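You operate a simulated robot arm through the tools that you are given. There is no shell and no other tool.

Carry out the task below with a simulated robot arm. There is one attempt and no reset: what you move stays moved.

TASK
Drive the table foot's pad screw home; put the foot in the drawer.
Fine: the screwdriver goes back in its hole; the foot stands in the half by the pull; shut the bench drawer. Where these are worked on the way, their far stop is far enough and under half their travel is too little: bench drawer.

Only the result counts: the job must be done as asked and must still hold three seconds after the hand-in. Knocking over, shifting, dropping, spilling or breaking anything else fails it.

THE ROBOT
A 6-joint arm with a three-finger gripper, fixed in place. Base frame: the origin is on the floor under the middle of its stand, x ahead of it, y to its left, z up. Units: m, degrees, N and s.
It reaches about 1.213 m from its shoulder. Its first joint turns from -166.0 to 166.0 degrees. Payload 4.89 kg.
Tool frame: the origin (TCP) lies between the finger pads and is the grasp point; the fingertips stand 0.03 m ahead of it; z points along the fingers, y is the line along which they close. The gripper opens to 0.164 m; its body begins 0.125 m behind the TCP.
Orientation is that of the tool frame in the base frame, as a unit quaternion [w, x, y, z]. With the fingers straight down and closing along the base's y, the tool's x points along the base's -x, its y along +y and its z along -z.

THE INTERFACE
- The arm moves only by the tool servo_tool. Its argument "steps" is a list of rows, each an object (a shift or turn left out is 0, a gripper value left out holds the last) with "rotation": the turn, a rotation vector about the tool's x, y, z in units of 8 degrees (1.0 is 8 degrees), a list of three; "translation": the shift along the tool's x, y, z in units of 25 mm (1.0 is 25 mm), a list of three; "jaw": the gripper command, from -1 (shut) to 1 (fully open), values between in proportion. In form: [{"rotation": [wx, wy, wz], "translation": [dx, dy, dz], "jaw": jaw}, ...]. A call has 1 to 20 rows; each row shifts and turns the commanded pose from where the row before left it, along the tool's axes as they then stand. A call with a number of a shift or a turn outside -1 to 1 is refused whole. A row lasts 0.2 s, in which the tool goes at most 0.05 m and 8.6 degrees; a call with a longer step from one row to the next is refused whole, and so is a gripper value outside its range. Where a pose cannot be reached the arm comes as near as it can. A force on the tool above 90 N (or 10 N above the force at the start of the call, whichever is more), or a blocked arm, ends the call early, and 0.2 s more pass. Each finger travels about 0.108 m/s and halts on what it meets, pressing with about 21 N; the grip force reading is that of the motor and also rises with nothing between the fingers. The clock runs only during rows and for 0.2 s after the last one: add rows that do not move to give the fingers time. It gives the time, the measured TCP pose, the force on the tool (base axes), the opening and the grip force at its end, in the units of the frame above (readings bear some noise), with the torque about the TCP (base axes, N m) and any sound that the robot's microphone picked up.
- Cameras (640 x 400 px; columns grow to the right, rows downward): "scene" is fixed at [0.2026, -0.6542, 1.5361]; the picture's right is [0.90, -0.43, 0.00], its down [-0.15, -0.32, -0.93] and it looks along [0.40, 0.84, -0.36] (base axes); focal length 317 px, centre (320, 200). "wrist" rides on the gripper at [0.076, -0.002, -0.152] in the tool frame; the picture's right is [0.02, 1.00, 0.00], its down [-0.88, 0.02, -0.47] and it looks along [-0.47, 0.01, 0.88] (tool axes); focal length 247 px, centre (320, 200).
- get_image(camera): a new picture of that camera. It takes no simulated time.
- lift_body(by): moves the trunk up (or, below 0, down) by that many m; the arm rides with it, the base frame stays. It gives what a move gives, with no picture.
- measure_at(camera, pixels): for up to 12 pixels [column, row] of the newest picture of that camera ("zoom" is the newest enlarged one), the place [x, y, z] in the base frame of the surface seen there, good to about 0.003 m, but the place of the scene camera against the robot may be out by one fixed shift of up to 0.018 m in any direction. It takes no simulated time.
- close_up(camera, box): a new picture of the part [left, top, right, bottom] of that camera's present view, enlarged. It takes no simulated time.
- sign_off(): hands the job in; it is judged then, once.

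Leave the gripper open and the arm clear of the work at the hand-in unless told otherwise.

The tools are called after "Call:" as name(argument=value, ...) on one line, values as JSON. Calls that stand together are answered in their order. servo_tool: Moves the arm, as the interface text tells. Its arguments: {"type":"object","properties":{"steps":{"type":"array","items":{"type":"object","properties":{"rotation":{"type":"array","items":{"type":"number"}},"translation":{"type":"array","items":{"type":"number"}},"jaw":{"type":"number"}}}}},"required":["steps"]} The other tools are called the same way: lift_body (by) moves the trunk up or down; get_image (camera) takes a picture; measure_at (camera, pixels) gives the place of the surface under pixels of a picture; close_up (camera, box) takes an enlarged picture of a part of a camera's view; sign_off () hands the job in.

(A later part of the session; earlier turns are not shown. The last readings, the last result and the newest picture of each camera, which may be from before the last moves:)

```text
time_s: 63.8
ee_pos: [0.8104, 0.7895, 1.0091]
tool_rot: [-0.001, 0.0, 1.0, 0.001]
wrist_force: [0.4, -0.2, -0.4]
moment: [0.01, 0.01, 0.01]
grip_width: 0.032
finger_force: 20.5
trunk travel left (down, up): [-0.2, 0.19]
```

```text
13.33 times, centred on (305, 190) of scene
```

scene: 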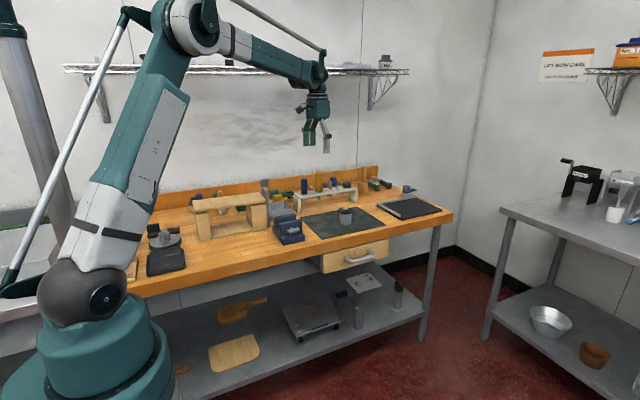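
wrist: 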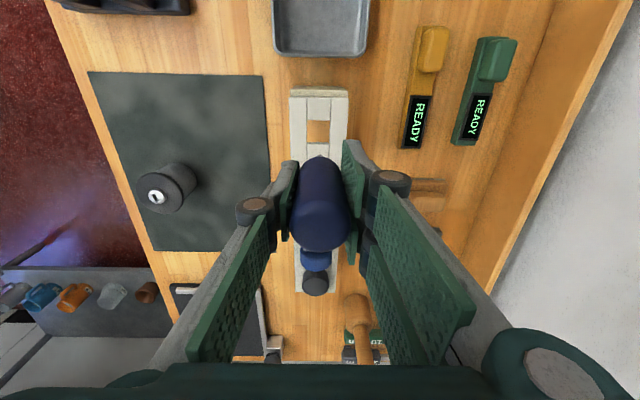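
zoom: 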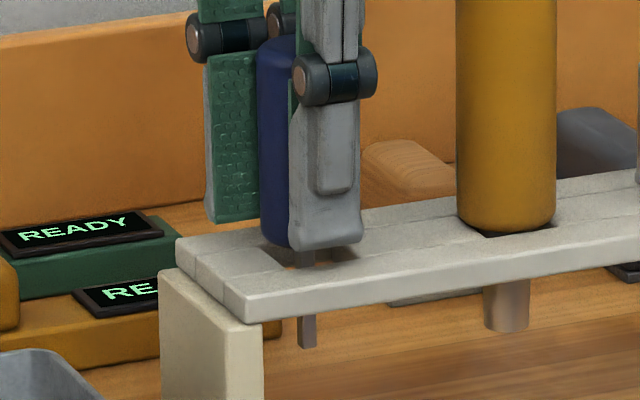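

No contact yet, and the handle looks about 4 mm above its resting height, possibly 2 mm to the left in the scene view. I check the centring from the wrist.

Call:
get_image(camera="wrist")

Call:
close_up(camera="wrist", box=[285, 130, 355, 175])

Call:
measure_at(camera="wrist", pixels=[[320, 225], [294, 222], [346, 222], [320, 246], [320, 205], [320, 180], [320, 170], [315, 152], [308, 140], [334, 140], [320, 160]])

```text
taken
```

wrist: 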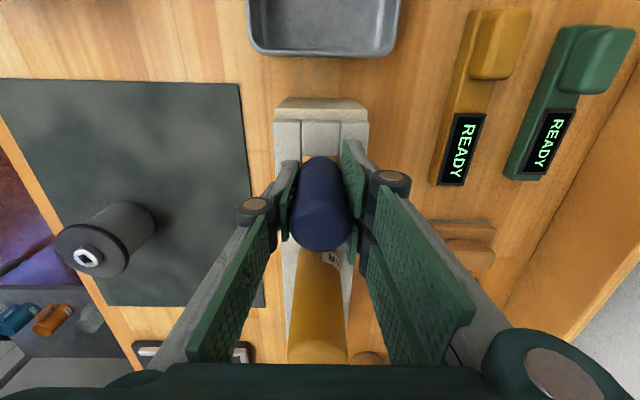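

```text
8.89 times, centred on (320, 152) of wrist
```

zoom: 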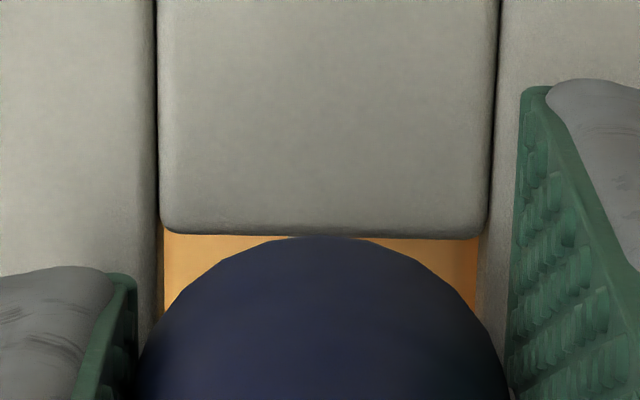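

```text
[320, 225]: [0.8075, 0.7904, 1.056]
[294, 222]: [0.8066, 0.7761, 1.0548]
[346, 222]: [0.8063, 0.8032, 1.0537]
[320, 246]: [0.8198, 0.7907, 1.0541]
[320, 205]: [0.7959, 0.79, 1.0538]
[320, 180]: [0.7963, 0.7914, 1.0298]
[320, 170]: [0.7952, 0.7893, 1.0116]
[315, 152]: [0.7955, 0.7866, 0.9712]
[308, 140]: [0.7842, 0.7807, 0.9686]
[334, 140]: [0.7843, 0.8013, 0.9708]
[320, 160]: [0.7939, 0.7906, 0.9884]
```

The handle's near side measures x ≈ 0.795, the same as in its original place, so the centring is good. I continue down in 1 mm steps.

Call:
servo_tool(steps=[{"translation": [0, 0, 0.04]}, {"translation": [0, 0, 0.04]}, {}])

Call:
servo_tool(steps=[{"translation": [0, 0, 0.04]}, {}])

Call:
servo_tool(steps=[{"translation": [0, 0, 0.04]}, {}])

Call:
close_up(camera="scene", box=[290, 175, 320, 205])

```text
time_s: 64.6
ee_pos: [0.8097, 0.7897, 1.007]
tool_rot: [0.0, -0.001, 1.0, 0.0]
wrist_force: [0.2, 0.3, -0.2]
moment: [-0.01, -0.02, 0.01]
grip_width: 0.0319
finger_force: 22.0
trunk travel left (down, up): [-0.2, 0.19]
```

```text
time_s: 65.2
ee_pos: [0.8096, 0.7904, 1.006]
tool_rot: [-0.001, 0.0, 1.0, 0.002]
wrist_force: [-0.5, 0.1, -0.9]
moment: [0.0, 0.04, 0.02]
grip_width: 0.0319
finger_force: 21.4
trunk travel left (down, up): [-0.2, 0.19]
```

```text
time_s: 65.8
ee_pos: [0.8105, 0.7898, 1.0052]
tool_rot: [-0.001, 0.0, 1.0, 0.003]
wrist_force: [-0.4, -0.5, -0.7]
moment: [0.01, -0.01, -0.03]
grip_width: 0.0317
finger_force: 21.2
trunk travel left (down, up): [-0.2, 0.19]
```

```text
13.33 times, centred on (305, 190) of scene
```

zoom: 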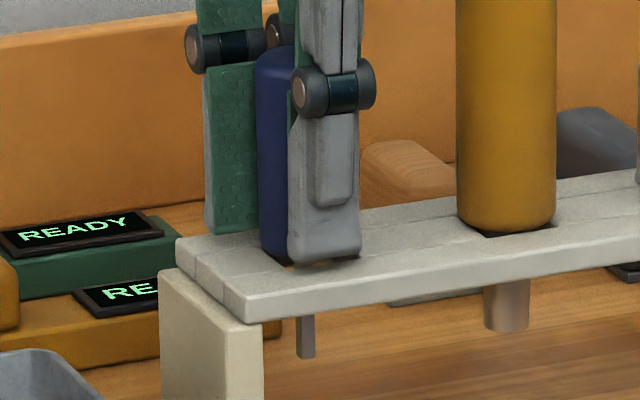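

The handle top and shank tip are back at their original picture rows (178.6 and 201.9). I go down one more millimetre and look for contact before I release.

Call:
servo_tool(steps=[{"translation": [0, 0, 0.04]}, {}])

Call:
servo_tool(steps=[{"translation": [0, 0, 0.03]}, {}])

```text
time_s: 66.4
ee_pos: [0.8088, 0.7902, 1.0036]
tool_rot: [0.0, -0.001, 1.0, 0.001]
wrist_force: [0.2, 0.3, 2.2]
moment: [0.0, 0.03, 0.02]
grip_width: 0.0319
finger_force: 20.5
trunk travel left (down, up): [-0.2, 0.19]
```

```text
time_s: 67.0
ee_pos: [0.809, 0.7903, 1.0049]
tool_rot: [-0.001, 0.0, 1.0, 0.001]
wrist_force: [2.1, -2.1, 13.1]
moment: [-0.07, 0.11, 0.01]
grip_width: 0.0321
finger_force: 21.2
trunk travel left (down, up): [-0.2, 0.19]
```

Contact shows at 13 N, so the handle sits on the rack. I ease up 0.7 mm and open the fingers to about 0.08 m.

Call:
servo_tool(steps=[{"translation": [0, 0, -0.03]}, {}, {"jaw": -0.5}, {"jaw": -0.2}, {"jaw": 0.0}, {}, {}])

Call:
close_up(camera="scene", box=[290, 175, 320, 205])

Call:
get_image(camera="wrist")

```text
time_s: 68.6
ee_pos: [0.8092, 0.7905, 1.0048]
tool_rot: [0.0, 0.001, 1.0, 0.002]
wrist_force: [0.5, -0.4, 1.1]
moment: [0.02, 0.03, 0.01]
grip_width: 0.082
finger_force: 0.1
trunk travel left (down, up): [-0.2, 0.19]
```

```text
13.33 times, centred on (305, 190) of scene
```

zoom: 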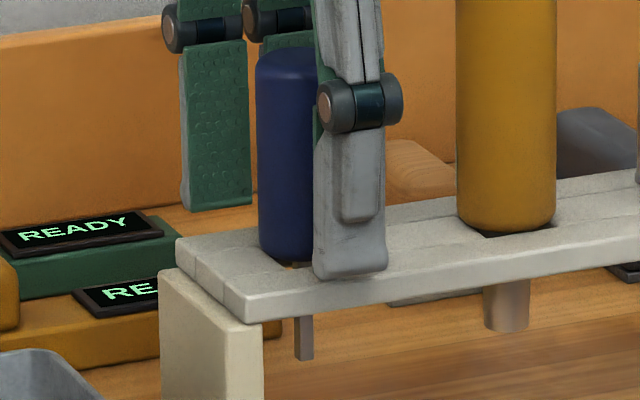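

```text
taken
```

wrist: 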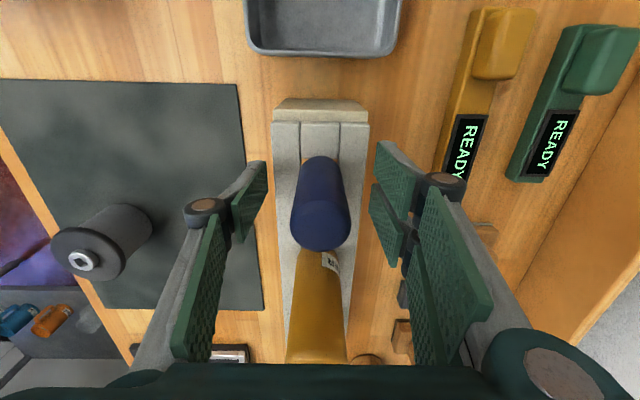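

The screwdriver stands in its hole and the fingers are clear on both sides. I lift straight up about 0.15 m.

Call:
servo_tool(steps=[{"translation": [0, 0, -0.3]}, {"translation": [0, 0, -0.7]}, {"translation": [0, 0, -1]}, {"translation": [0, 0, -1]}, {"translation": [0, 0, -1]}, {"translation": [0, 0, -1]}, {"translation": [0, 0, -1]}, {}])

Call:
close_up(camera="scene", box=[290, 175, 320, 205])

Call:
get_image(camera="wrist")

Call:
get_image(camera="scene")

```text
time_s: 70.4
ee_pos: [0.8114, 0.7902, 1.1543]
tool_rot: [-0.001, 0.0, 1.0, 0.002]
wrist_force: [-0.7, -0.1, 0.1]
moment: [0.05, -0.05, 0.01]
grip_width: 0.0819
finger_force: 0.0
trunk travel left (down, up): [-0.2, 0.19]
```

```text
13.33 times, centred on (305, 190) of scene
```

zoom: 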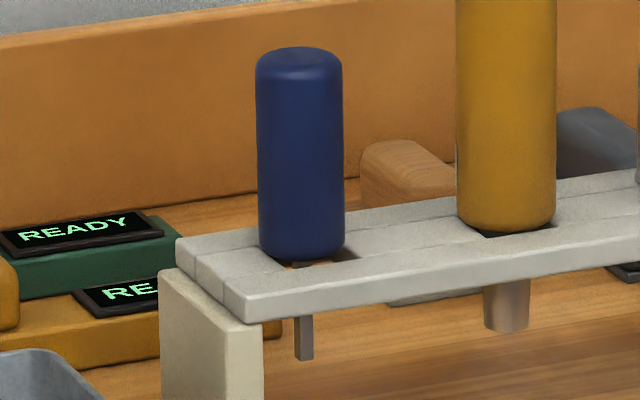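

```text
taken
```

wrist: 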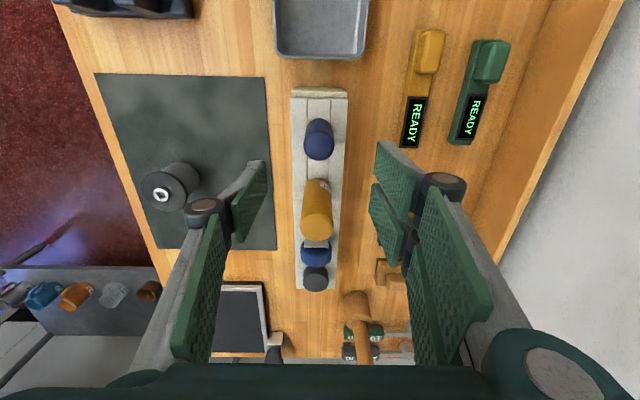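

```text
taken
```

scene: 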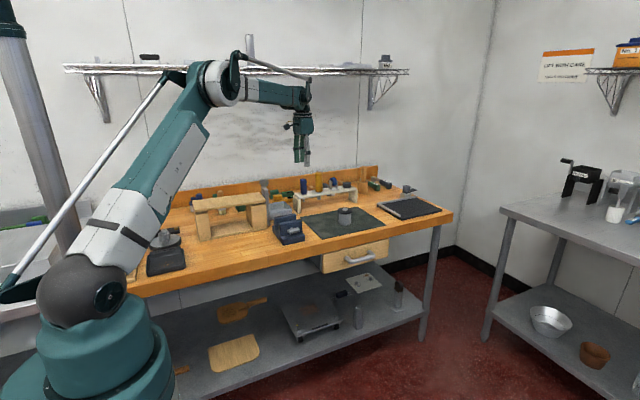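

The screwdriver stands upright in its hole. I measure its top once more to compare with the original height of 1.051, and look at the drawer pull for the next part.

Call:
measure_at(camera="wrist", pixels=[[319, 146], [306, 146], [332, 146], [319, 156], [319, 137], [319, 124], [160, 193], [165, 200], [155, 188], [175, 180], [185, 195]])

Call:
close_up(camera="scene", box=[310, 235, 400, 285])

Call:
measure_at(camera="zoom", pixels=[[280, 235], [340, 240], [400, 220], [440, 195], [270, 220], [410, 180], [200, 250], [500, 150], [110, 260], [110, 130], [320, 130], [350, 100]])

```text
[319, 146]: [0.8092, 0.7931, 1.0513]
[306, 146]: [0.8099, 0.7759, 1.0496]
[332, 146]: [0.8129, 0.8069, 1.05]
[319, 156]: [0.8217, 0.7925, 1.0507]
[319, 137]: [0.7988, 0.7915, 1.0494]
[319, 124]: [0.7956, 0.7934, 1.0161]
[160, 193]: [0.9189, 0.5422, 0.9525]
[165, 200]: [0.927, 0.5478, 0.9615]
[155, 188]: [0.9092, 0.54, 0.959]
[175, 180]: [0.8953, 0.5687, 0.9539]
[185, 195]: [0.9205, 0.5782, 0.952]
```

```text
7.11 times, centred on (355, 260) of scene
```

zoom: 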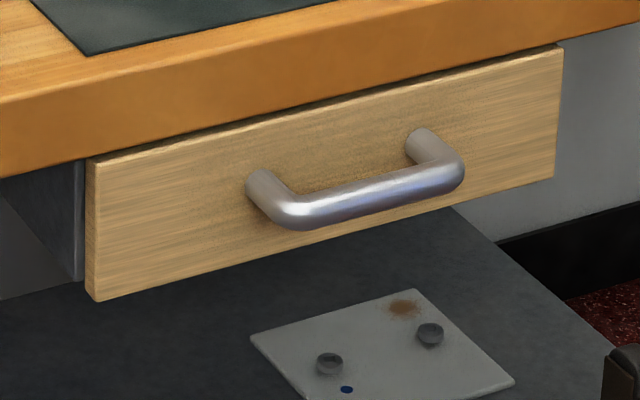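

```text
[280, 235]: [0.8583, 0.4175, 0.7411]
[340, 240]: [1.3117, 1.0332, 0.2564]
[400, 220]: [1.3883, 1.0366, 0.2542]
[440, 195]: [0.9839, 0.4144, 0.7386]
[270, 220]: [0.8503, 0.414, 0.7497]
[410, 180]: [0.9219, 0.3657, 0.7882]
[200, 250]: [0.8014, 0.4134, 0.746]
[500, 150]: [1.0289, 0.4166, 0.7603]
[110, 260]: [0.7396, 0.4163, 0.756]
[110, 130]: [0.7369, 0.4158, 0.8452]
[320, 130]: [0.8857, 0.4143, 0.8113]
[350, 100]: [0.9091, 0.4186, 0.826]
```

The driver top is at 1.051 again, as before. Next comes the drawer. I move out in front of the bench to about (0.93, 0.25, 1.10) for a wrist view of the pull.

Call:
servo_tool(steps=[{"translation": [-0.2, -1, 0]}, {"translation": [-0.2, -1, 0]}, {"translation": [-0.2, -1, 0]}, {"translation": [-0.2, -1, 0]}, {"translation": [-0.2, -1, 0]}, {"translation": [-0.2, -1, 0]}, {"translation": [-0.2, -1, 0]}, {"translation": [-0.2, -1, 0]}, {"translation": [-0.2, -1, 0]}, {"translation": [-0.2, -1, 0]}, {"translation": [-0.2, -1, 0]}, {"translation": [-0.2, -1, 0]}, {"translation": [-0.2, -1, 0]}, {"translation": [-0.2, -1, 0]}, {"translation": [-0.2, -1, 0]}, {"translation": [-0.2, -1, 0]}, {"translation": [-0.2, -1, 0]}, {"translation": [-0.2, -1, 0]}, {"translation": [-0.2, -1, 0]}, {"translation": [-0.2, -1, 0]}])

Call:
servo_tool(steps=[{"translation": [0, -0.8, 0.5]}, {"translation": [0, -0.8, 0.5]}, {"translation": [0, 0, 1]}, {}])

Call:
get_image(camera="wrist")

Call:
get_image(camera="scene")

```text
time_s: 74.6
ee_pos: [0.911, 0.2881, 1.1534]
tool_rot: [-0.001, 0.0, 1.0, 0.002]
wrist_force: [-1.1, 0.5, 0.0]
moment: [-0.09, -0.02, -0.03]
grip_width: 0.0819
finger_force: 0.1
trunk travel left (down, up): [-0.2, 0.19]
```

```text
time_s: 75.6
ee_pos: [0.9112, 0.2519, 1.0992]
tool_rot: [0.0, -0.001, 1.0, 0.002]
wrist_force: [0.0, -0.4, -0.5]
moment: [0.05, 0.04, -0.02]
grip_width: 0.0817
finger_force: 0.1
trunk travel left (down, up): [-0.2, 0.19]
```

```text
taken
```

wrist: 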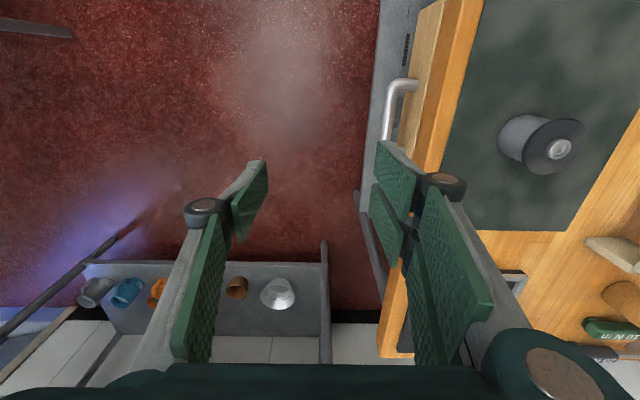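

```text
taken
```

scene: 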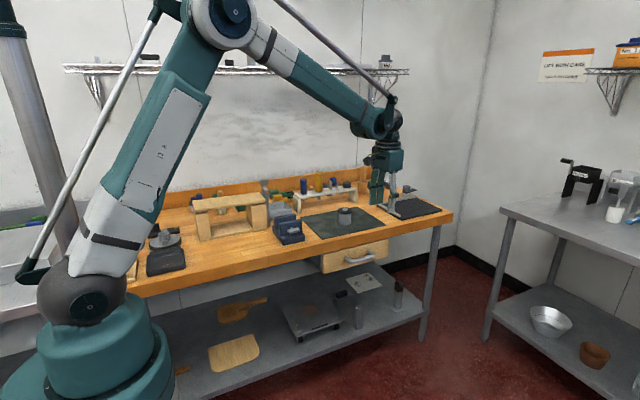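

The pull shows at wrist (385–415, 80–140), partly behind a finger. I measure its visible parts and the drawer and bench edges.

Call:
close_up(camera="wrist", box=[360, 40, 480, 150])

Call:
measure_at(camera="wrist", pixels=[[391, 97], [386, 125], [400, 83], [413, 85], [384, 135], [420, 60], [415, 110], [432, 60], [450, 100], [470, 60], [400, 140], [437, 40]])

```text
3.64 times, centred on (420, 95) of wrist
```

zoom: 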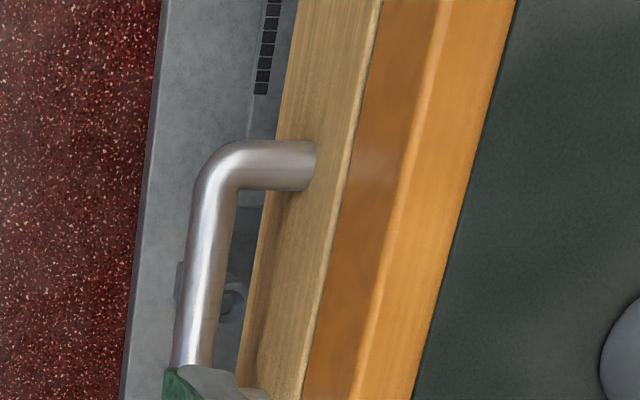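

```text
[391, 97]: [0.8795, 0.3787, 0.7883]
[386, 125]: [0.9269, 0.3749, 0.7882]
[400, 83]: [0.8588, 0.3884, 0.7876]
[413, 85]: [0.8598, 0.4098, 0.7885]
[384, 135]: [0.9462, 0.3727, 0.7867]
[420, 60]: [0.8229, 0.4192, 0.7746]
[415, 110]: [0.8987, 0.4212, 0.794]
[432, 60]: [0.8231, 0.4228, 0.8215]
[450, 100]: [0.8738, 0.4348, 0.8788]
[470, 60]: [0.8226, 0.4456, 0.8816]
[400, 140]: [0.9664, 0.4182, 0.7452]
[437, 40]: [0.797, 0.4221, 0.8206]
```

In robot coordinates the bar runs along x from about 0.858 to 0.98 at y ≈ 0.377, z ≈ 0.78. The drawer face is at y ≈ 0.421. I tilt the tool 45° so the fingers point forward and down, and narrow the jaw to about 0.045 m.

Call:
servo_tool(steps=[{"rotation": [-1, 0, 0], "jaw": -0.45}, {"rotation": [-1, 0, 0]}, {"rotation": [-1, 0, 0]}, {"rotation": [-1, 0, 0]}, {"rotation": [-1, 0, 0]}, {"rotation": [-0.625, 0, 0]}, {}, {}])

Call:
get_image(camera="wrist")

Call:
get_image(camera="scene")

```text
time_s: 77.4
ee_pos: [0.9098, 0.2503, 1.1027]
tool_rot: [-0.001, 0.0, 0.923, 0.384]
wrist_force: [0.6, 0.6, 0.0]
moment: [0.01, 0.03, -0.02]
grip_width: 0.0451
finger_force: 0.1
trunk travel left (down, up): [-0.2, 0.19]
```

```text
taken
```

wrist: 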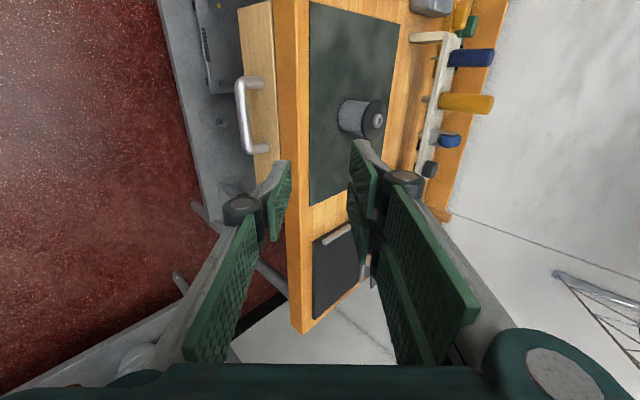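

```text
taken
```

scene: 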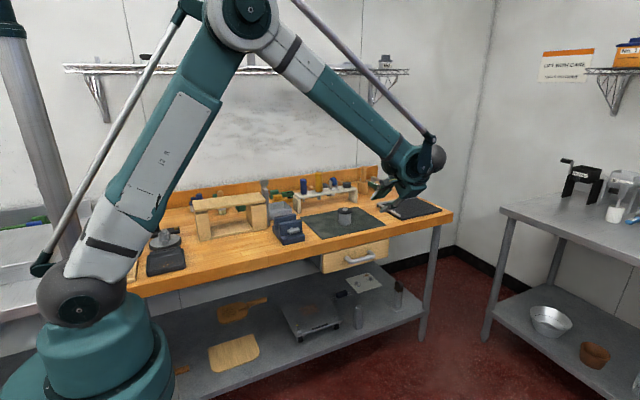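

The tilt is as wanted and the whole pull is in view at wrist (238–262, 78–152). I measure it precisely.

Call:
close_up(camera="wrist", box=[200, 60, 300, 165])

Call:
measure_at(camera="wrist", pixels=[[241, 100], [241, 115], [244, 130], [247, 143], [245, 86], [256, 82], [261, 149], [258, 110], [262, 130], [268, 50], [282, 150], [241, 108]])

```text
3.81 times, centred on (250, 112) of wrist
```

zoom: 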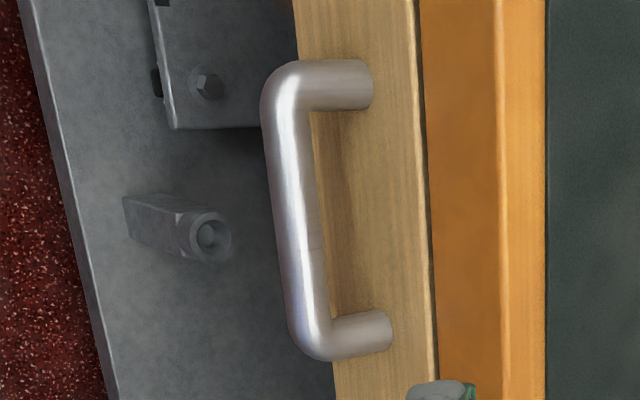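

```text
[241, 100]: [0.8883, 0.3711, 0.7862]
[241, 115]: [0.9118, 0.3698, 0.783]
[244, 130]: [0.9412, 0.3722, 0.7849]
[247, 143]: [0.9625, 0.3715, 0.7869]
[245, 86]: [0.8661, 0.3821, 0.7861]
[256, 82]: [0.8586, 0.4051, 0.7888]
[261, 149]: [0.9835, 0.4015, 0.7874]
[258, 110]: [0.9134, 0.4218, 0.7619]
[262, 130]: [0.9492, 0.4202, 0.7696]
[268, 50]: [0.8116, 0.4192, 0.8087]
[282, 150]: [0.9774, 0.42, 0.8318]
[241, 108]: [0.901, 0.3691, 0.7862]
```

The bar axis is at about (0.921, 0.3745, 0.778) with a diameter of about 17 mm. I go to a point 0.10 m short of the grasp along the tool axis, at TCP (0.921, 0.295, 0.857).

Call:
servo_tool(steps=[{"translation": [-0.049, -0.629, 0.908]}, {"translation": [-0.049, -0.629, 0.908]}, {"translation": [-0.049, -0.629, 0.908]}, {"translation": [-0.049, -0.629, 0.908]}, {"translation": [-0.049, -0.629, 0.908]}, {"translation": [-0.049, -0.629, 0.908]}, {"translation": [-0.049, -0.629, 0.908]}, {"translation": [-0.049, -0.629, 0.908]}, {"translation": [-0.049, -0.629, 0.908]}, {}, {}])

Call:
servo_tool(steps=[{}])

Call:
get_image(camera="wrist")

Call:
get_image(camera="scene")

```text
time_s: 79.8
ee_pos: [0.9194, 0.2973, 0.8561]
tool_rot: [-0.001, 0.001, 0.923, 0.384]
wrist_force: [0.4, 0.0, -0.7]
moment: [0.07, 0.02, 0.04]
grip_width: 0.0451
finger_force: 0.1
trunk travel left (down, up): [-0.2, 0.19]
```

```text
time_s: 80.2
ee_pos: [0.9198, 0.2977, 0.8562]
tool_rot: [-0.001, 0.001, 0.923, 0.385]
wrist_force: [-0.1, -0.1, -0.2]
moment: [0.03, -0.03, -0.03]
grip_width: 0.0451
finger_force: 0.0
trunk travel left (down, up): [-0.2, 0.19]
```

```text
taken
```

wrist: 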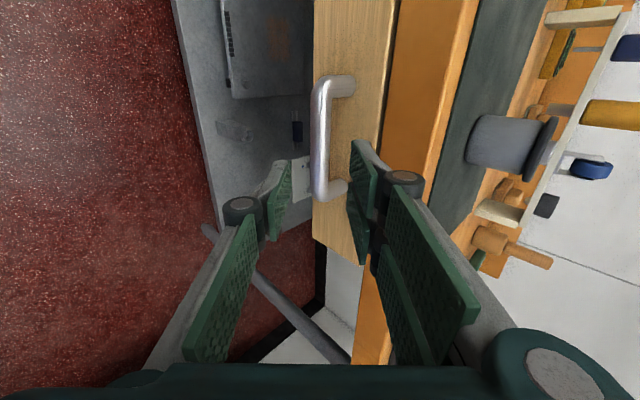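

```text
taken
```

scene: 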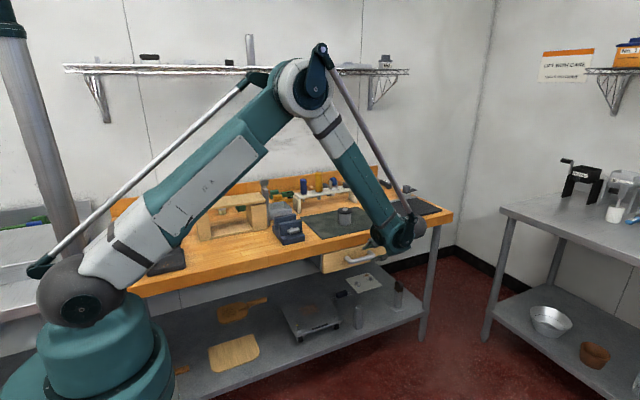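

The bar lies between the fingers in the wrist view at (320, 85–195). I measure it again from this closer place.

Call:
measure_at(camera="wrist", pixels=[[320, 100], [320, 120], [320, 140], [320, 160], [320, 180], [345, 85], [340, 187], [350, 120], [350, 150], [314, 140], [327, 140], [370, 60]])

Call:
close_up(camera="wrist", box=[260, 60, 400, 240])

```text
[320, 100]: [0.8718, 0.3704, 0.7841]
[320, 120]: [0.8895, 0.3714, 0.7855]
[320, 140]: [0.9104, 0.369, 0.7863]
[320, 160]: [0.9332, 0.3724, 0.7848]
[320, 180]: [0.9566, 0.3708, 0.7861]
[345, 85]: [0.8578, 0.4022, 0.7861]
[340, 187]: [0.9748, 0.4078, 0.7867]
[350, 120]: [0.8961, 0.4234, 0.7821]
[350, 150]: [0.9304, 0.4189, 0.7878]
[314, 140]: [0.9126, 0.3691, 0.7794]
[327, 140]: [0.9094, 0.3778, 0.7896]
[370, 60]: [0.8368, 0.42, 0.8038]
```

```text
2.22 times, centred on (330, 150) of wrist
```

zoom: 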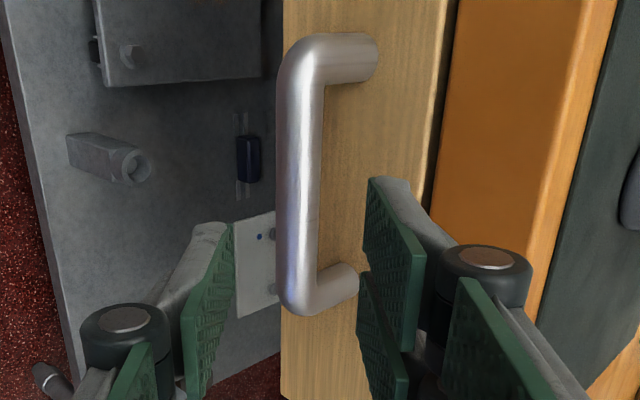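

The bar centre is (0.3765, 0.779) in y and z, within 1 mm of the mid-plane between the fingers. I advance 94 mm along the tool axis, which leaves about 7 mm between the fingertips and the drawer face.

Call:
servo_tool(steps=[{"translation": [0, 0.05, 0.9]}, {"translation": [0, 0, 0.9]}, {"translation": [0, 0, 0.9]}, {"translation": [0, 0, 0.6]}, {"translation": [0, 0, 0.3]}, {"translation": [0, 0, 0.18]}, {}])

Call:
get_image(camera="wrist")

Call:
close_up(camera="scene", box=[310, 215, 410, 285])

```text
time_s: 81.8
ee_pos: [0.9216, 0.3624, 0.7912]
tool_rot: [-0.001, 0.001, 0.923, 0.384]
wrist_force: [0.2, -0.3, -0.3]
moment: [0.0, 0.05, 0.01]
grip_width: 0.0449
finger_force: 0.0
trunk travel left (down, up): [-0.2, 0.19]
```

```text
taken
```

wrist: 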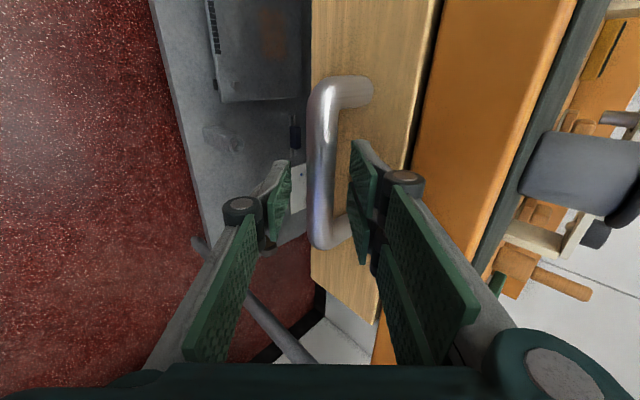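

```text
5.71 times, centred on (360, 250) of scene
```

zoom: 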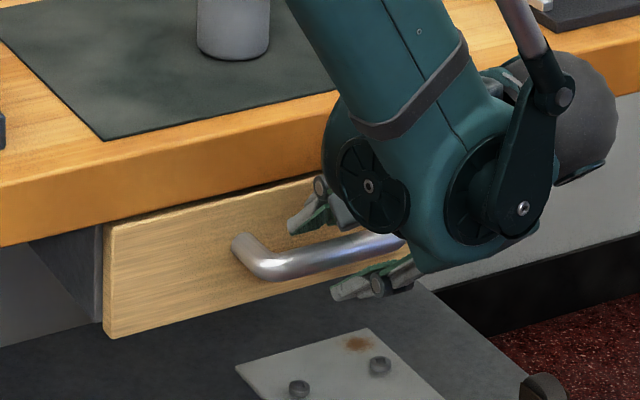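

The bar is between the upper and lower fingers, with no contact. I close the gripper on it.

Call:
servo_tool(steps=[{"jaw": -0.7}, {"jaw": -1}, {}, {}, {}])

Call:
get_image(camera="wrist")

```text
time_s: 83.0
ee_pos: [0.9213, 0.3619, 0.7918]
tool_rot: [0.0, 0.0, 0.923, 0.384]
wrist_force: [3.6, 1.2, 11.9]
moment: [0.29, 0.92, -0.71]
grip_width: 0.0216
finger_force: 45.1
trunk travel left (down, up): [-0.2, 0.19]
```

```text
taken
```

wrist: 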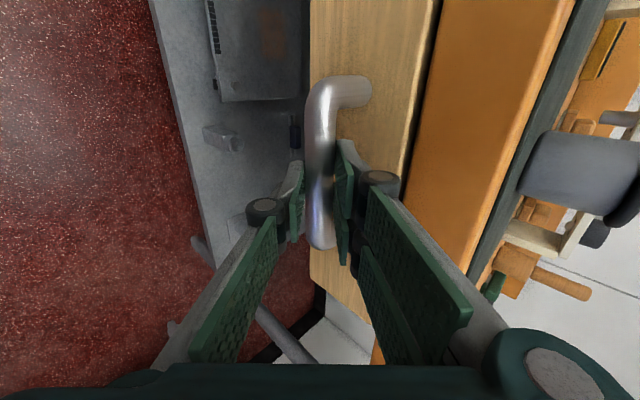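

The bar is gripped. I pull in base -y, first 50 mm, and check the force.

Call:
servo_tool(steps=[{"translation": [0, -0.3, -0.3]}, {"translation": [0, -0.5, -0.5]}, {"translation": [0, -0.6, -0.6]}, {}])

Call:
close_up(camera="scene", box=[290, 215, 430, 305])

Call:
get_image(camera="wrist")

```text
time_s: 84.0
ee_pos: [0.921, 0.3119, 0.7926]
tool_rot: [0.0, 0.001, 0.923, 0.385]
wrist_force: [15.2, 1.4, 10.2]
moment: [0.15, 0.13, -1.34]
grip_width: 0.0214
finger_force: 45.5
trunk travel left (down, up): [-0.2, 0.19]
```

```text
4.44 times, centred on (360, 260) of scene
```

zoom: 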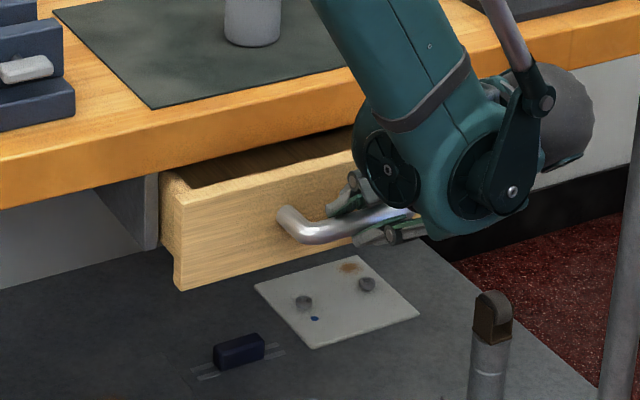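

```text
taken
```

wrist: 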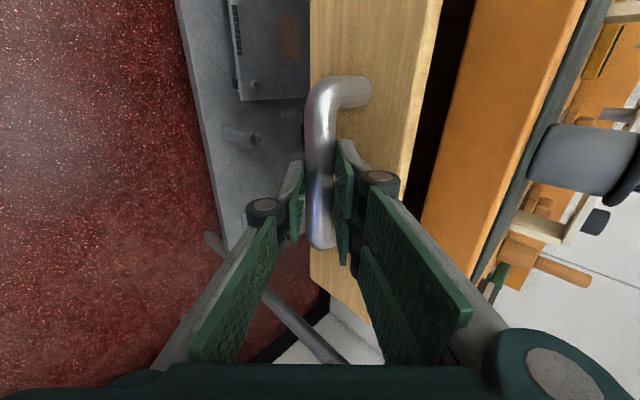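

The drawer slides out freely and has come 50 mm. I pull on another 100 mm, easing 1 mm toward +x to relieve the side force.

Call:
servo_tool(steps=[{"translation": [-0.03, -0.6, -0.6]}, {"translation": [-0.03, -0.6, -0.6]}, {"translation": [0, -0.6, -0.6]}, {"translation": [0, -0.6, -0.6]}, {"translation": [0, -0.4, -0.4]}, {}])

Call:
close_up(camera="scene", box=[290, 215, 430, 305])

```text
time_s: 85.4
ee_pos: [0.9207, 0.2151, 0.7924]
tool_rot: [-0.001, 0.001, 0.923, 0.384]
wrist_force: [-18.6, -0.3, 0.5]
moment: [0.07, 1.31, -0.12]
grip_width: 0.0212
finger_force: 45.4
trunk travel left (down, up): [-0.2, 0.19]
```

```text
4.44 times, centred on (360, 260) of scene
```

zoom: 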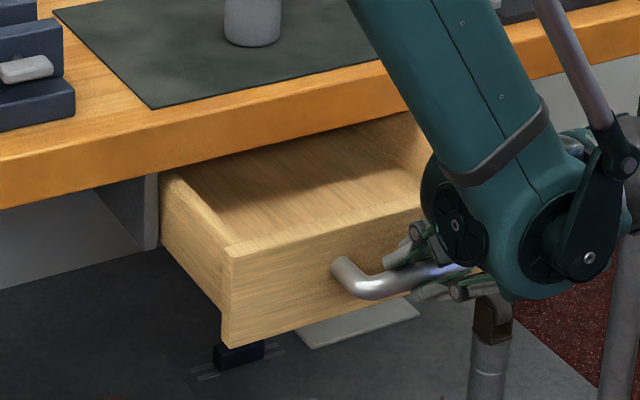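

The drawer is out 147 mm. I keep pulling toward the stop in 50 mm pieces and watch for a force rise.

Call:
servo_tool(steps=[{"translation": [0.02, -0.5, -0.5]}, {"translation": [0, -0.5, -0.5]}, {"translation": [0, -0.4, -0.4]}, {}])

Call:
servo_tool(steps=[{"translation": [0, -0.3, -0.3]}, {"translation": [0, -0.3, -0.3]}, {"translation": [0, -0.3, -0.3]}, {}])

Call:
close_up(camera="scene", box=[290, 215, 450, 320])

```text
time_s: 86.4
ee_pos: [0.9209, 0.1644, 0.7918]
tool_rot: [0.0, 0.0, 0.923, 0.384]
wrist_force: [-5.5, 0.3, 17.2]
moment: [0.32, 0.95, -0.54]
grip_width: 0.0213
finger_force: 44.6
trunk travel left (down, up): [-0.2, 0.19]
```

```text
time_s: 87.4
ee_pos: [0.9207, 0.1327, 0.7925]
tool_rot: [0.0, 0.0, 0.923, 0.384]
wrist_force: [6.6, 1.5, 37.0]
moment: [0.73, 1.08, -0.67]
grip_width: 0.0213
finger_force: 45.3
trunk travel left (down, up): [-0.2, 0.19]
```

```text
3.81 times, centred on (370, 268) of scene
```

zoom: 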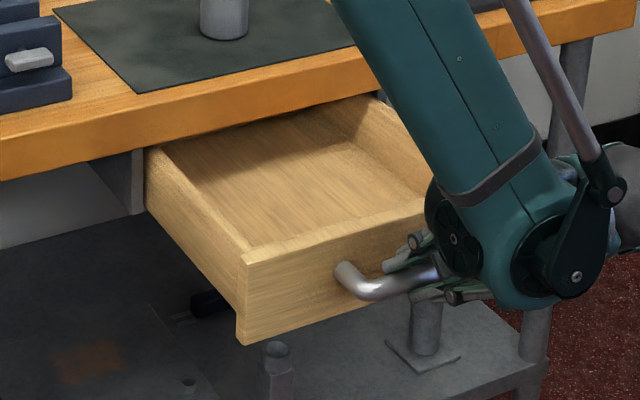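

The drawer is out 229 mm with no stop felt yet. A vertical load of 37 N has built up from a small height drift. I relieve it by raising 1 mm and pull on gently.

Call:
servo_tool(steps=[{"translation": [0, 0.028, -0.028]}, {"translation": [0, -0.28, -0.3]}, {"translation": [0, -0.28, -0.3]}, {}])

Call:
servo_tool(steps=[{"translation": [0, -0.28, -0.3]}, {"translation": [0, -0.28, -0.3]}, {}])

Call:
close_up(camera="scene", box=[290, 215, 450, 320])

```text
time_s: 88.4
ee_pos: [0.9208, 0.1136, 0.7921]
tool_rot: [0.0, 0.0, 0.923, 0.385]
wrist_force: [33.3, 0.4, 27.9]
moment: [0.47, 0.3, -1.33]
grip_width: 0.0213
finger_force: 45.1
trunk travel left (down, up): [-0.2, 0.19]
```

```text
time_s: 89.2
ee_pos: [0.9197, 0.103, 0.7934]
tool_rot: [-0.003, -0.003, 0.922, 0.387]
wrist_force: [0.7, 25.9, 4.5]
moment: [0.43, 1.65, -0.75]
grip_width: 0.0218
finger_force: 44.2
trunk travel left (down, up): [-0.2, 0.19]
stopped in row 3: the force on the tool passed its limit at 94 N (the readings are from after the stop); the commanded pose is now the measured one
```

```text
3.81 times, centred on (370, 268) of scene
```

zoom: 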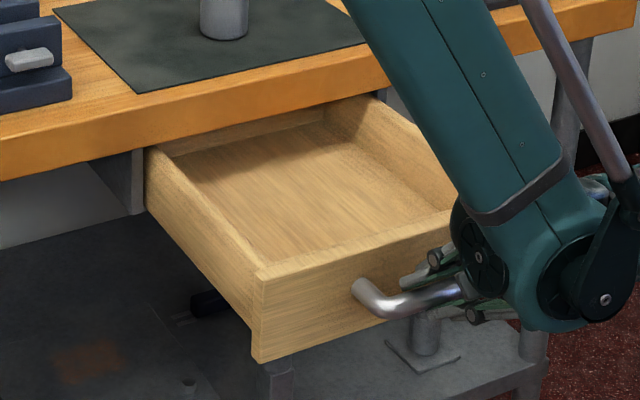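

The pull met the far stop after about 0.26 m of travel, and the drawer is fully open. I release the bar and back away along the tool axis.

Call:
servo_tool(steps=[{"jaw": -0.7}, {"jaw": -0.45}, {}, {}])

Call:
servo_tool(steps=[{"translation": [0, 0, -0.3]}, {"translation": [0, 0, -0.6]}, {"translation": [0, 0, -0.9]}, {"translation": [0, 0, -0.9]}, {"translation": [0, 0, -0.9]}, {"translation": [0, 0, -0.9]}, {}])

Call:
get_image(camera="wrist")

Call:
get_image(camera="scene")

```text
time_s: 90.2
ee_pos: [0.9193, 0.0987, 0.7926]
tool_rot: [-0.003, -0.003, 0.922, 0.386]
wrist_force: [0.7, 0.3, 0.4]
moment: [-0.01, 0.0, 0.03]
grip_width: 0.0448
finger_force: 0.0
trunk travel left (down, up): [-0.2, 0.19]
```

```text
time_s: 91.8
ee_pos: [0.921, 0.0187, 0.8725]
tool_rot: [-0.003, -0.004, 0.922, 0.387]
wrist_force: [-0.4, -0.5, 0.2]
moment: [-0.04, -0.01, 0.02]
grip_width: 0.0452
finger_force: 0.0
trunk travel left (down, up): [-0.2, 0.19]
```

```text
taken
```

wrist: 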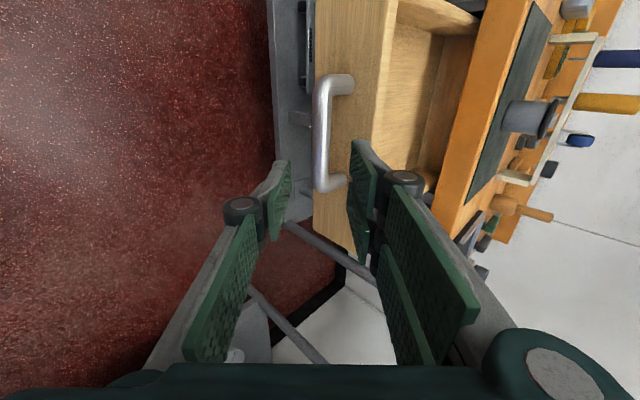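

```text
taken
```

scene: 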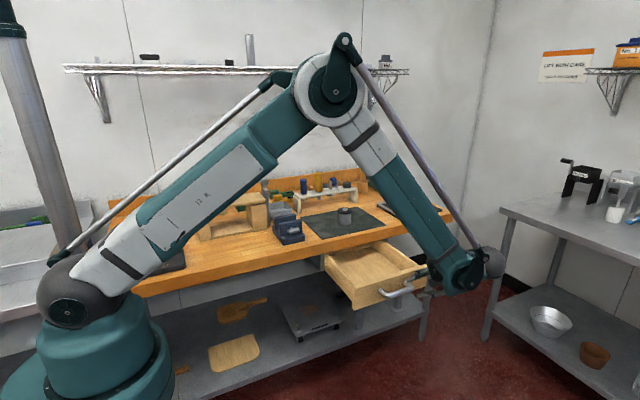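

The gripper is clear of the pull. I rise straight up about 0.28 m, then tilt the tool back to vertical.

Call:
servo_tool(steps=[{"translation": [0, 0.7, -0.7]}, {"translation": [0, 0.7, -0.7]}, {"translation": [0, 0.7, -0.7]}, {"translation": [0, 0.7, -0.7]}, {"translation": [0, 0.7, -0.7]}, {"translation": [0, 0.7, -0.7]}, {"translation": [0, 0.7, -0.7]}, {"translation": [0, 0.7, -0.7]}, {"translation": [0, 0.7, -0.7]}, {"translation": [0, 0.7, -0.7]}, {"translation": [0, 0.7, -0.7]}, {"rotation": [1, 0, 0]}, {"rotation": [1, 0, 0]}, {"rotation": [1, 0, 0]}, {"rotation": [1, 0, 0]}, {"rotation": [1, 0, 0]}, {"rotation": [0.66, 0, 0]}, {}])

Call:
servo_tool(steps=[{"translation": [0, 1, 0], "jaw": 0.4}, {"translation": [0, 1, 0]}, {"translation": [0, 1, 0]}, {"translation": [0, 1, 0]}, {"translation": [0, 1, 0]}, {"translation": [0, 1, 0]}, {"translation": [0, 1, 0]}, {"translation": [0, 1, 0]}, {"translation": [0, 1, 0]}, {"translation": [0, 1, 0]}, {}])

Call:
get_image(camera="wrist")

Call:
get_image(camera="scene")

```text
time_s: 95.6
ee_pos: [0.9211, 0.016, 1.1423]
tool_rot: [-0.001, -0.003, 1.0, 0.001]
wrist_force: [0.1, -0.1, 1.2]
moment: [-0.05, -0.05, -0.03]
grip_width: 0.0451
finger_force: 0.1
trunk travel left (down, up): [-0.2, 0.19]
```

```text
time_s: 98.0
ee_pos: [0.921, 0.2661, 1.1446]
tool_rot: [-0.001, -0.003, 1.0, 0.002]
wrist_force: [0.1, 0.4, 0.1]
moment: [-0.04, -0.01, -0.01]
grip_width: 0.115
finger_force: 0.1
trunk travel left (down, up): [-0.2, 0.19]
```

```text
taken
```

wrist: 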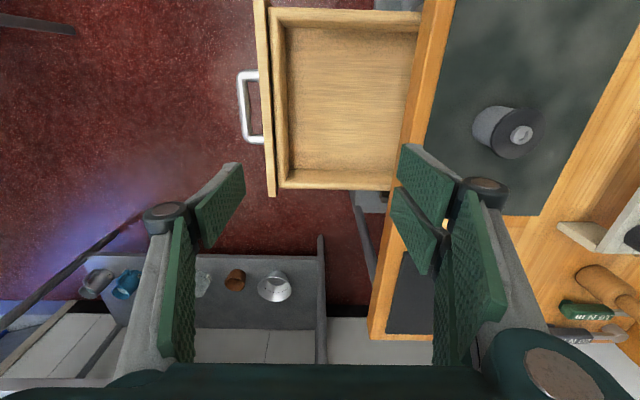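

```text
taken
```

scene: 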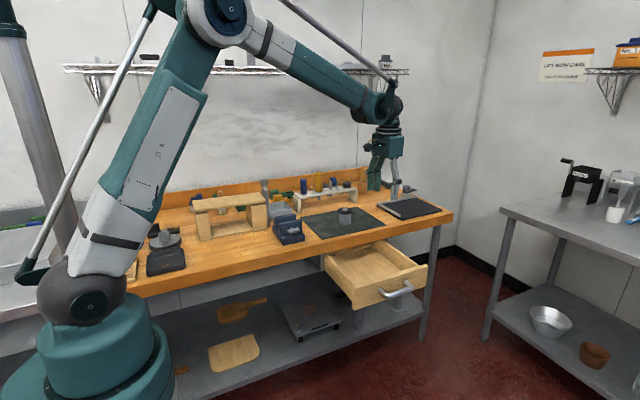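

The open drawer is fully in view at wrist (260–420, 5–190). I measure its floor, walls and front, plus the bench edge and the foot.

Call:
measure_at(camera="wrist", pixels=[[300, 60], [300, 140], [350, 100], [395, 60], [395, 150], [280, 80], [265, 80], [350, 15], [340, 185], [246, 105], [415, 60], [435, 100]])

Call:
close_up(camera="wrist", box=[230, 0, 440, 200])

Call:
measure_at(camera="wrist", pixels=[[521, 133], [510, 118], [535, 118], [525, 152], [500, 140], [488, 130], [495, 115], [285, 50], [292, 100], [285, 160], [283, 30]])

```text
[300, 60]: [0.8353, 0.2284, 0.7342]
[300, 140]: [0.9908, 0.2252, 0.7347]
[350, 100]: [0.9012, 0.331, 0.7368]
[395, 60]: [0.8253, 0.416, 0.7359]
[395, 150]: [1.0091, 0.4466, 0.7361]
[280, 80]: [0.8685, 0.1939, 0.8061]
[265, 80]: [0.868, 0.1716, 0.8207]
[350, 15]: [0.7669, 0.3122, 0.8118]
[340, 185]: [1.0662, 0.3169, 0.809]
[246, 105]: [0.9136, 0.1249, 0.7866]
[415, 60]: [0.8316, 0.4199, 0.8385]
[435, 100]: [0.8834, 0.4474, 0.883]
```

```text
2.00 times, centred on (335, 100) of wrist
```

zoom: 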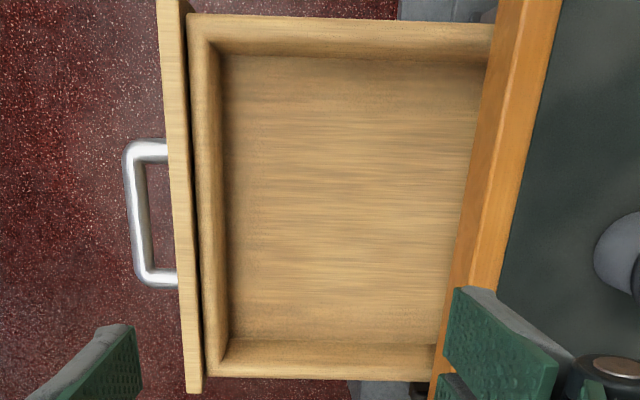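

```text
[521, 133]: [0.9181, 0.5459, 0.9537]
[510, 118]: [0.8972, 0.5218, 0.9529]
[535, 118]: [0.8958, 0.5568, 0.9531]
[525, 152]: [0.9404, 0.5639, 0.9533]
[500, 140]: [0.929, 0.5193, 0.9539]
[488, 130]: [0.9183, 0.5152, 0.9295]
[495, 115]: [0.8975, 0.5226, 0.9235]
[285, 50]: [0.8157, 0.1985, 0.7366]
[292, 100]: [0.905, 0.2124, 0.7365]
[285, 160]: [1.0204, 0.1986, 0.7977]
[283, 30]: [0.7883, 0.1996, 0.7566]
```

The drawer floor is at z 0.736, its inner front wall at y ≈ 0.20, and its inner sides at x ≈ 0.785 to 1.05. I look for the back wall in the scene view, to know where the half by the pull ends.

Call:
close_up(camera="scene", box=[315, 235, 435, 310])

Call:
measure_at(camera="zoom", pixels=[[150, 85], [200, 75], [250, 60], [300, 50], [130, 120], [180, 120], [250, 120], [330, 90], [330, 200], [260, 240], [450, 170], [100, 140]])

```text
5.33 times, centred on (375, 272) of scene
```

zoom: 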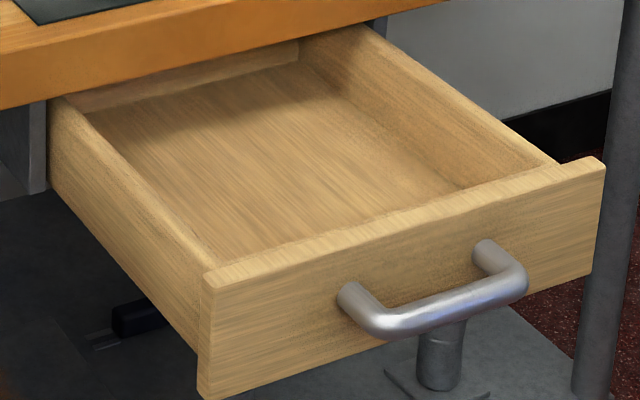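

```text
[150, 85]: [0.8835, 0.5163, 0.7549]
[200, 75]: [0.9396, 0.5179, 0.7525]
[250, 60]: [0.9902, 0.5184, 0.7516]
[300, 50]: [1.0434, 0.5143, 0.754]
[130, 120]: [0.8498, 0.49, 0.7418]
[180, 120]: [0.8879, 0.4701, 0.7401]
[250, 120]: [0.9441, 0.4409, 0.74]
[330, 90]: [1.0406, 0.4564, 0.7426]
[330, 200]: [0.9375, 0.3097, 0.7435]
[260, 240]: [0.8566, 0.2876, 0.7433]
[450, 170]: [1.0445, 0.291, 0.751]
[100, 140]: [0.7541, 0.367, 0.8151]
```

The back wall is at y ≈ 0.522, so the half by the pull spans y 0.20 to 0.36. I will stand the foot at about (0.918, 0.275). First I move over the foot at (0.9185, 0.543) and turn the tool to yaw -90° so that the fingers close along x.

Call:
servo_tool(steps=[{"translation": [0.1, 1, 0]}, {"translation": [0, 1, 0]}, {"translation": [0, 1, 0]}, {"translation": [0, 1, 0]}, {"translation": [0, 1, 0]}, {"translation": [0, 1, 0]}, {"translation": [0, 1, 0]}, {"translation": [0, 1, 0]}, {"translation": [0, 1, 0]}, {"translation": [0, 1, 0]}, {"translation": [0, 1, 0]}, {"translation": [0, 0.08, 0]}, {}])

Call:
servo_tool(steps=[{"rotation": [0, 0, -1]}, {"rotation": [0, 0, -1]}, {"rotation": [0, 0, -1]}, {"rotation": [0, 0, -1]}, {"rotation": [0, 0, -1]}, {"rotation": [0, 0, -1]}, {"rotation": [0, 0, -1]}, {"rotation": [0, 0, -1]}, {"rotation": [0, 0, -1]}, {"rotation": [0, 0, -1]}, {"rotation": [0, 0, -1]}, {"rotation": [0, 0, -0.25]}, {}, {}])

Call:
get_image(camera="wrist")

```text
time_s: 100.8
ee_pos: [0.9152, 0.5433, 1.1465]
tool_rot: [-0.001, -0.004, 1.0, 0.002]
wrist_force: [0.4, 0.5, -1.4]
moment: [-0.09, -0.04, -0.01]
grip_width: 0.1148
finger_force: 0.1
trunk travel left (down, up): [-0.2, 0.19]
```

```text
time_s: 103.8
ee_pos: [0.9151, 0.5438, 1.1452]
tool_rot: [-0.001, 0.709, -0.705, -0.001]
wrist_force: [0.3, -0.2, -0.1]
moment: [-0.02, 0.04, -0.03]
grip_width: 0.1147
finger_force: 0.0
trunk travel left (down, up): [-0.2, 0.19]
```

```text
taken
```

wrist: 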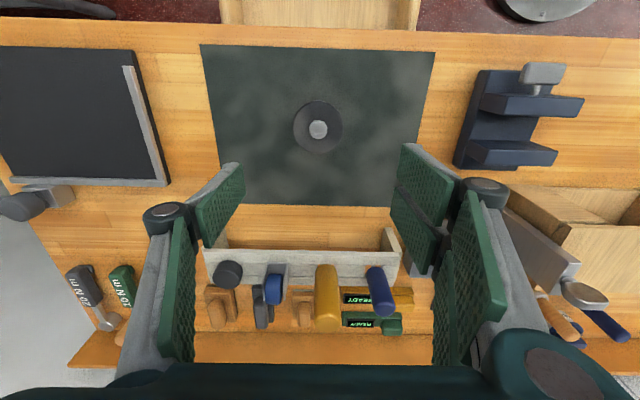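

The tool is at yaw -90°, with the foot at wrist (318,128). I measure the foot's outline to centre the grasp.

Call:
close_up(camera="wrist", box=[280, 90, 356, 165])

Call:
measure_at(camera="zoom", pixels=[[310, 208], [200, 205], [425, 205], [310, 90], [310, 310], [280, 208], [345, 208], [310, 180], [310, 235], [310, 150], [310, 260]])

```text
5.33 times, centred on (318, 128) of wrist
```

zoom: 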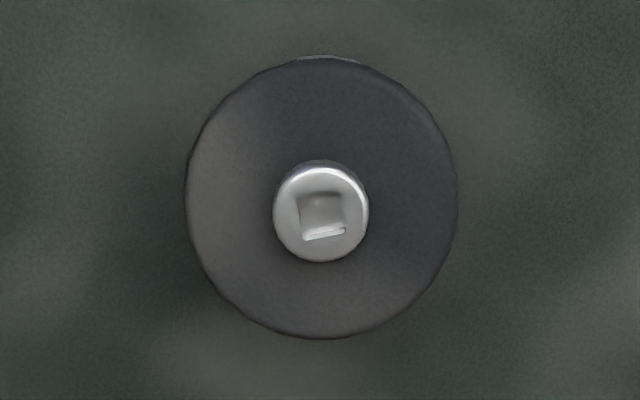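

```text
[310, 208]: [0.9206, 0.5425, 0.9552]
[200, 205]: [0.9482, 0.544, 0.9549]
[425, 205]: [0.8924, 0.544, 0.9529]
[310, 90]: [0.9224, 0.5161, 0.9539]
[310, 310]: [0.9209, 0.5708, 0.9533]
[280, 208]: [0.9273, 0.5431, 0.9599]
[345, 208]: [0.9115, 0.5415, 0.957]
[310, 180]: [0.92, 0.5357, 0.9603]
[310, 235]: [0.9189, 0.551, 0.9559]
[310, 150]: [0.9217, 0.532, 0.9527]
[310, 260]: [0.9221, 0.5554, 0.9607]
```

The foot's axis is at (0.918, 0.543) and its pad is about 70 mm across. I centre on it, descend to TCP z ≈ 0.94 so the fingers meet the pad's rim, and check before closing.

Call:
servo_tool(steps=[{"translation": [0.03, -0.12, 0]}, {"translation": [0, 0, 1]}, {"translation": [0, 0, 1]}, {"translation": [0, 0, 1]}, {"translation": [0, 0, 1]}, {"translation": [0, 0, 1]}, {"translation": [0, 0, 1]}, {"translation": [0, 0, 1]}, {"translation": [0, 0, 0.7]}, {"translation": [0, 0, 0.5]}, {}, {}])

Call:
get_image(camera="wrist")

Call:
close_up(camera="scene", box=[300, 180, 400, 245])

```text
time_s: 106.4
ee_pos: [0.9167, 0.5428, 0.9402]
tool_rot: [-0.001, 0.71, -0.704, -0.002]
wrist_force: [0.6, 0.9, -0.6]
moment: [-0.02, 0.0, 0.03]
grip_width: 0.1151
finger_force: 0.1
trunk travel left (down, up): [-0.2, 0.19]
```

```text
taken
```

wrist: 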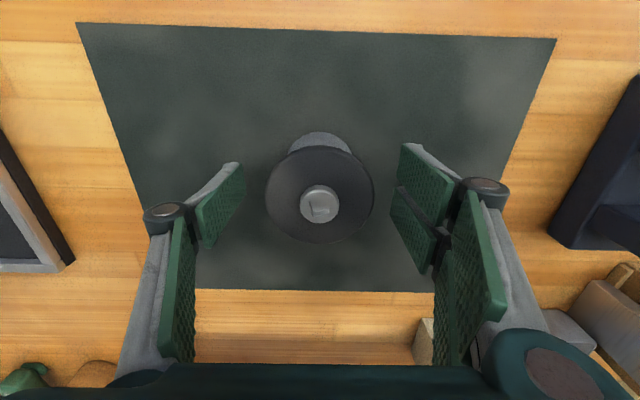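

```text
6.15 times, centred on (350, 212) of scene
```

zoom: 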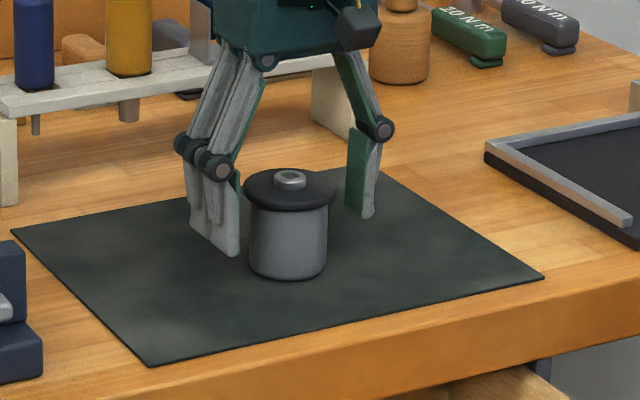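

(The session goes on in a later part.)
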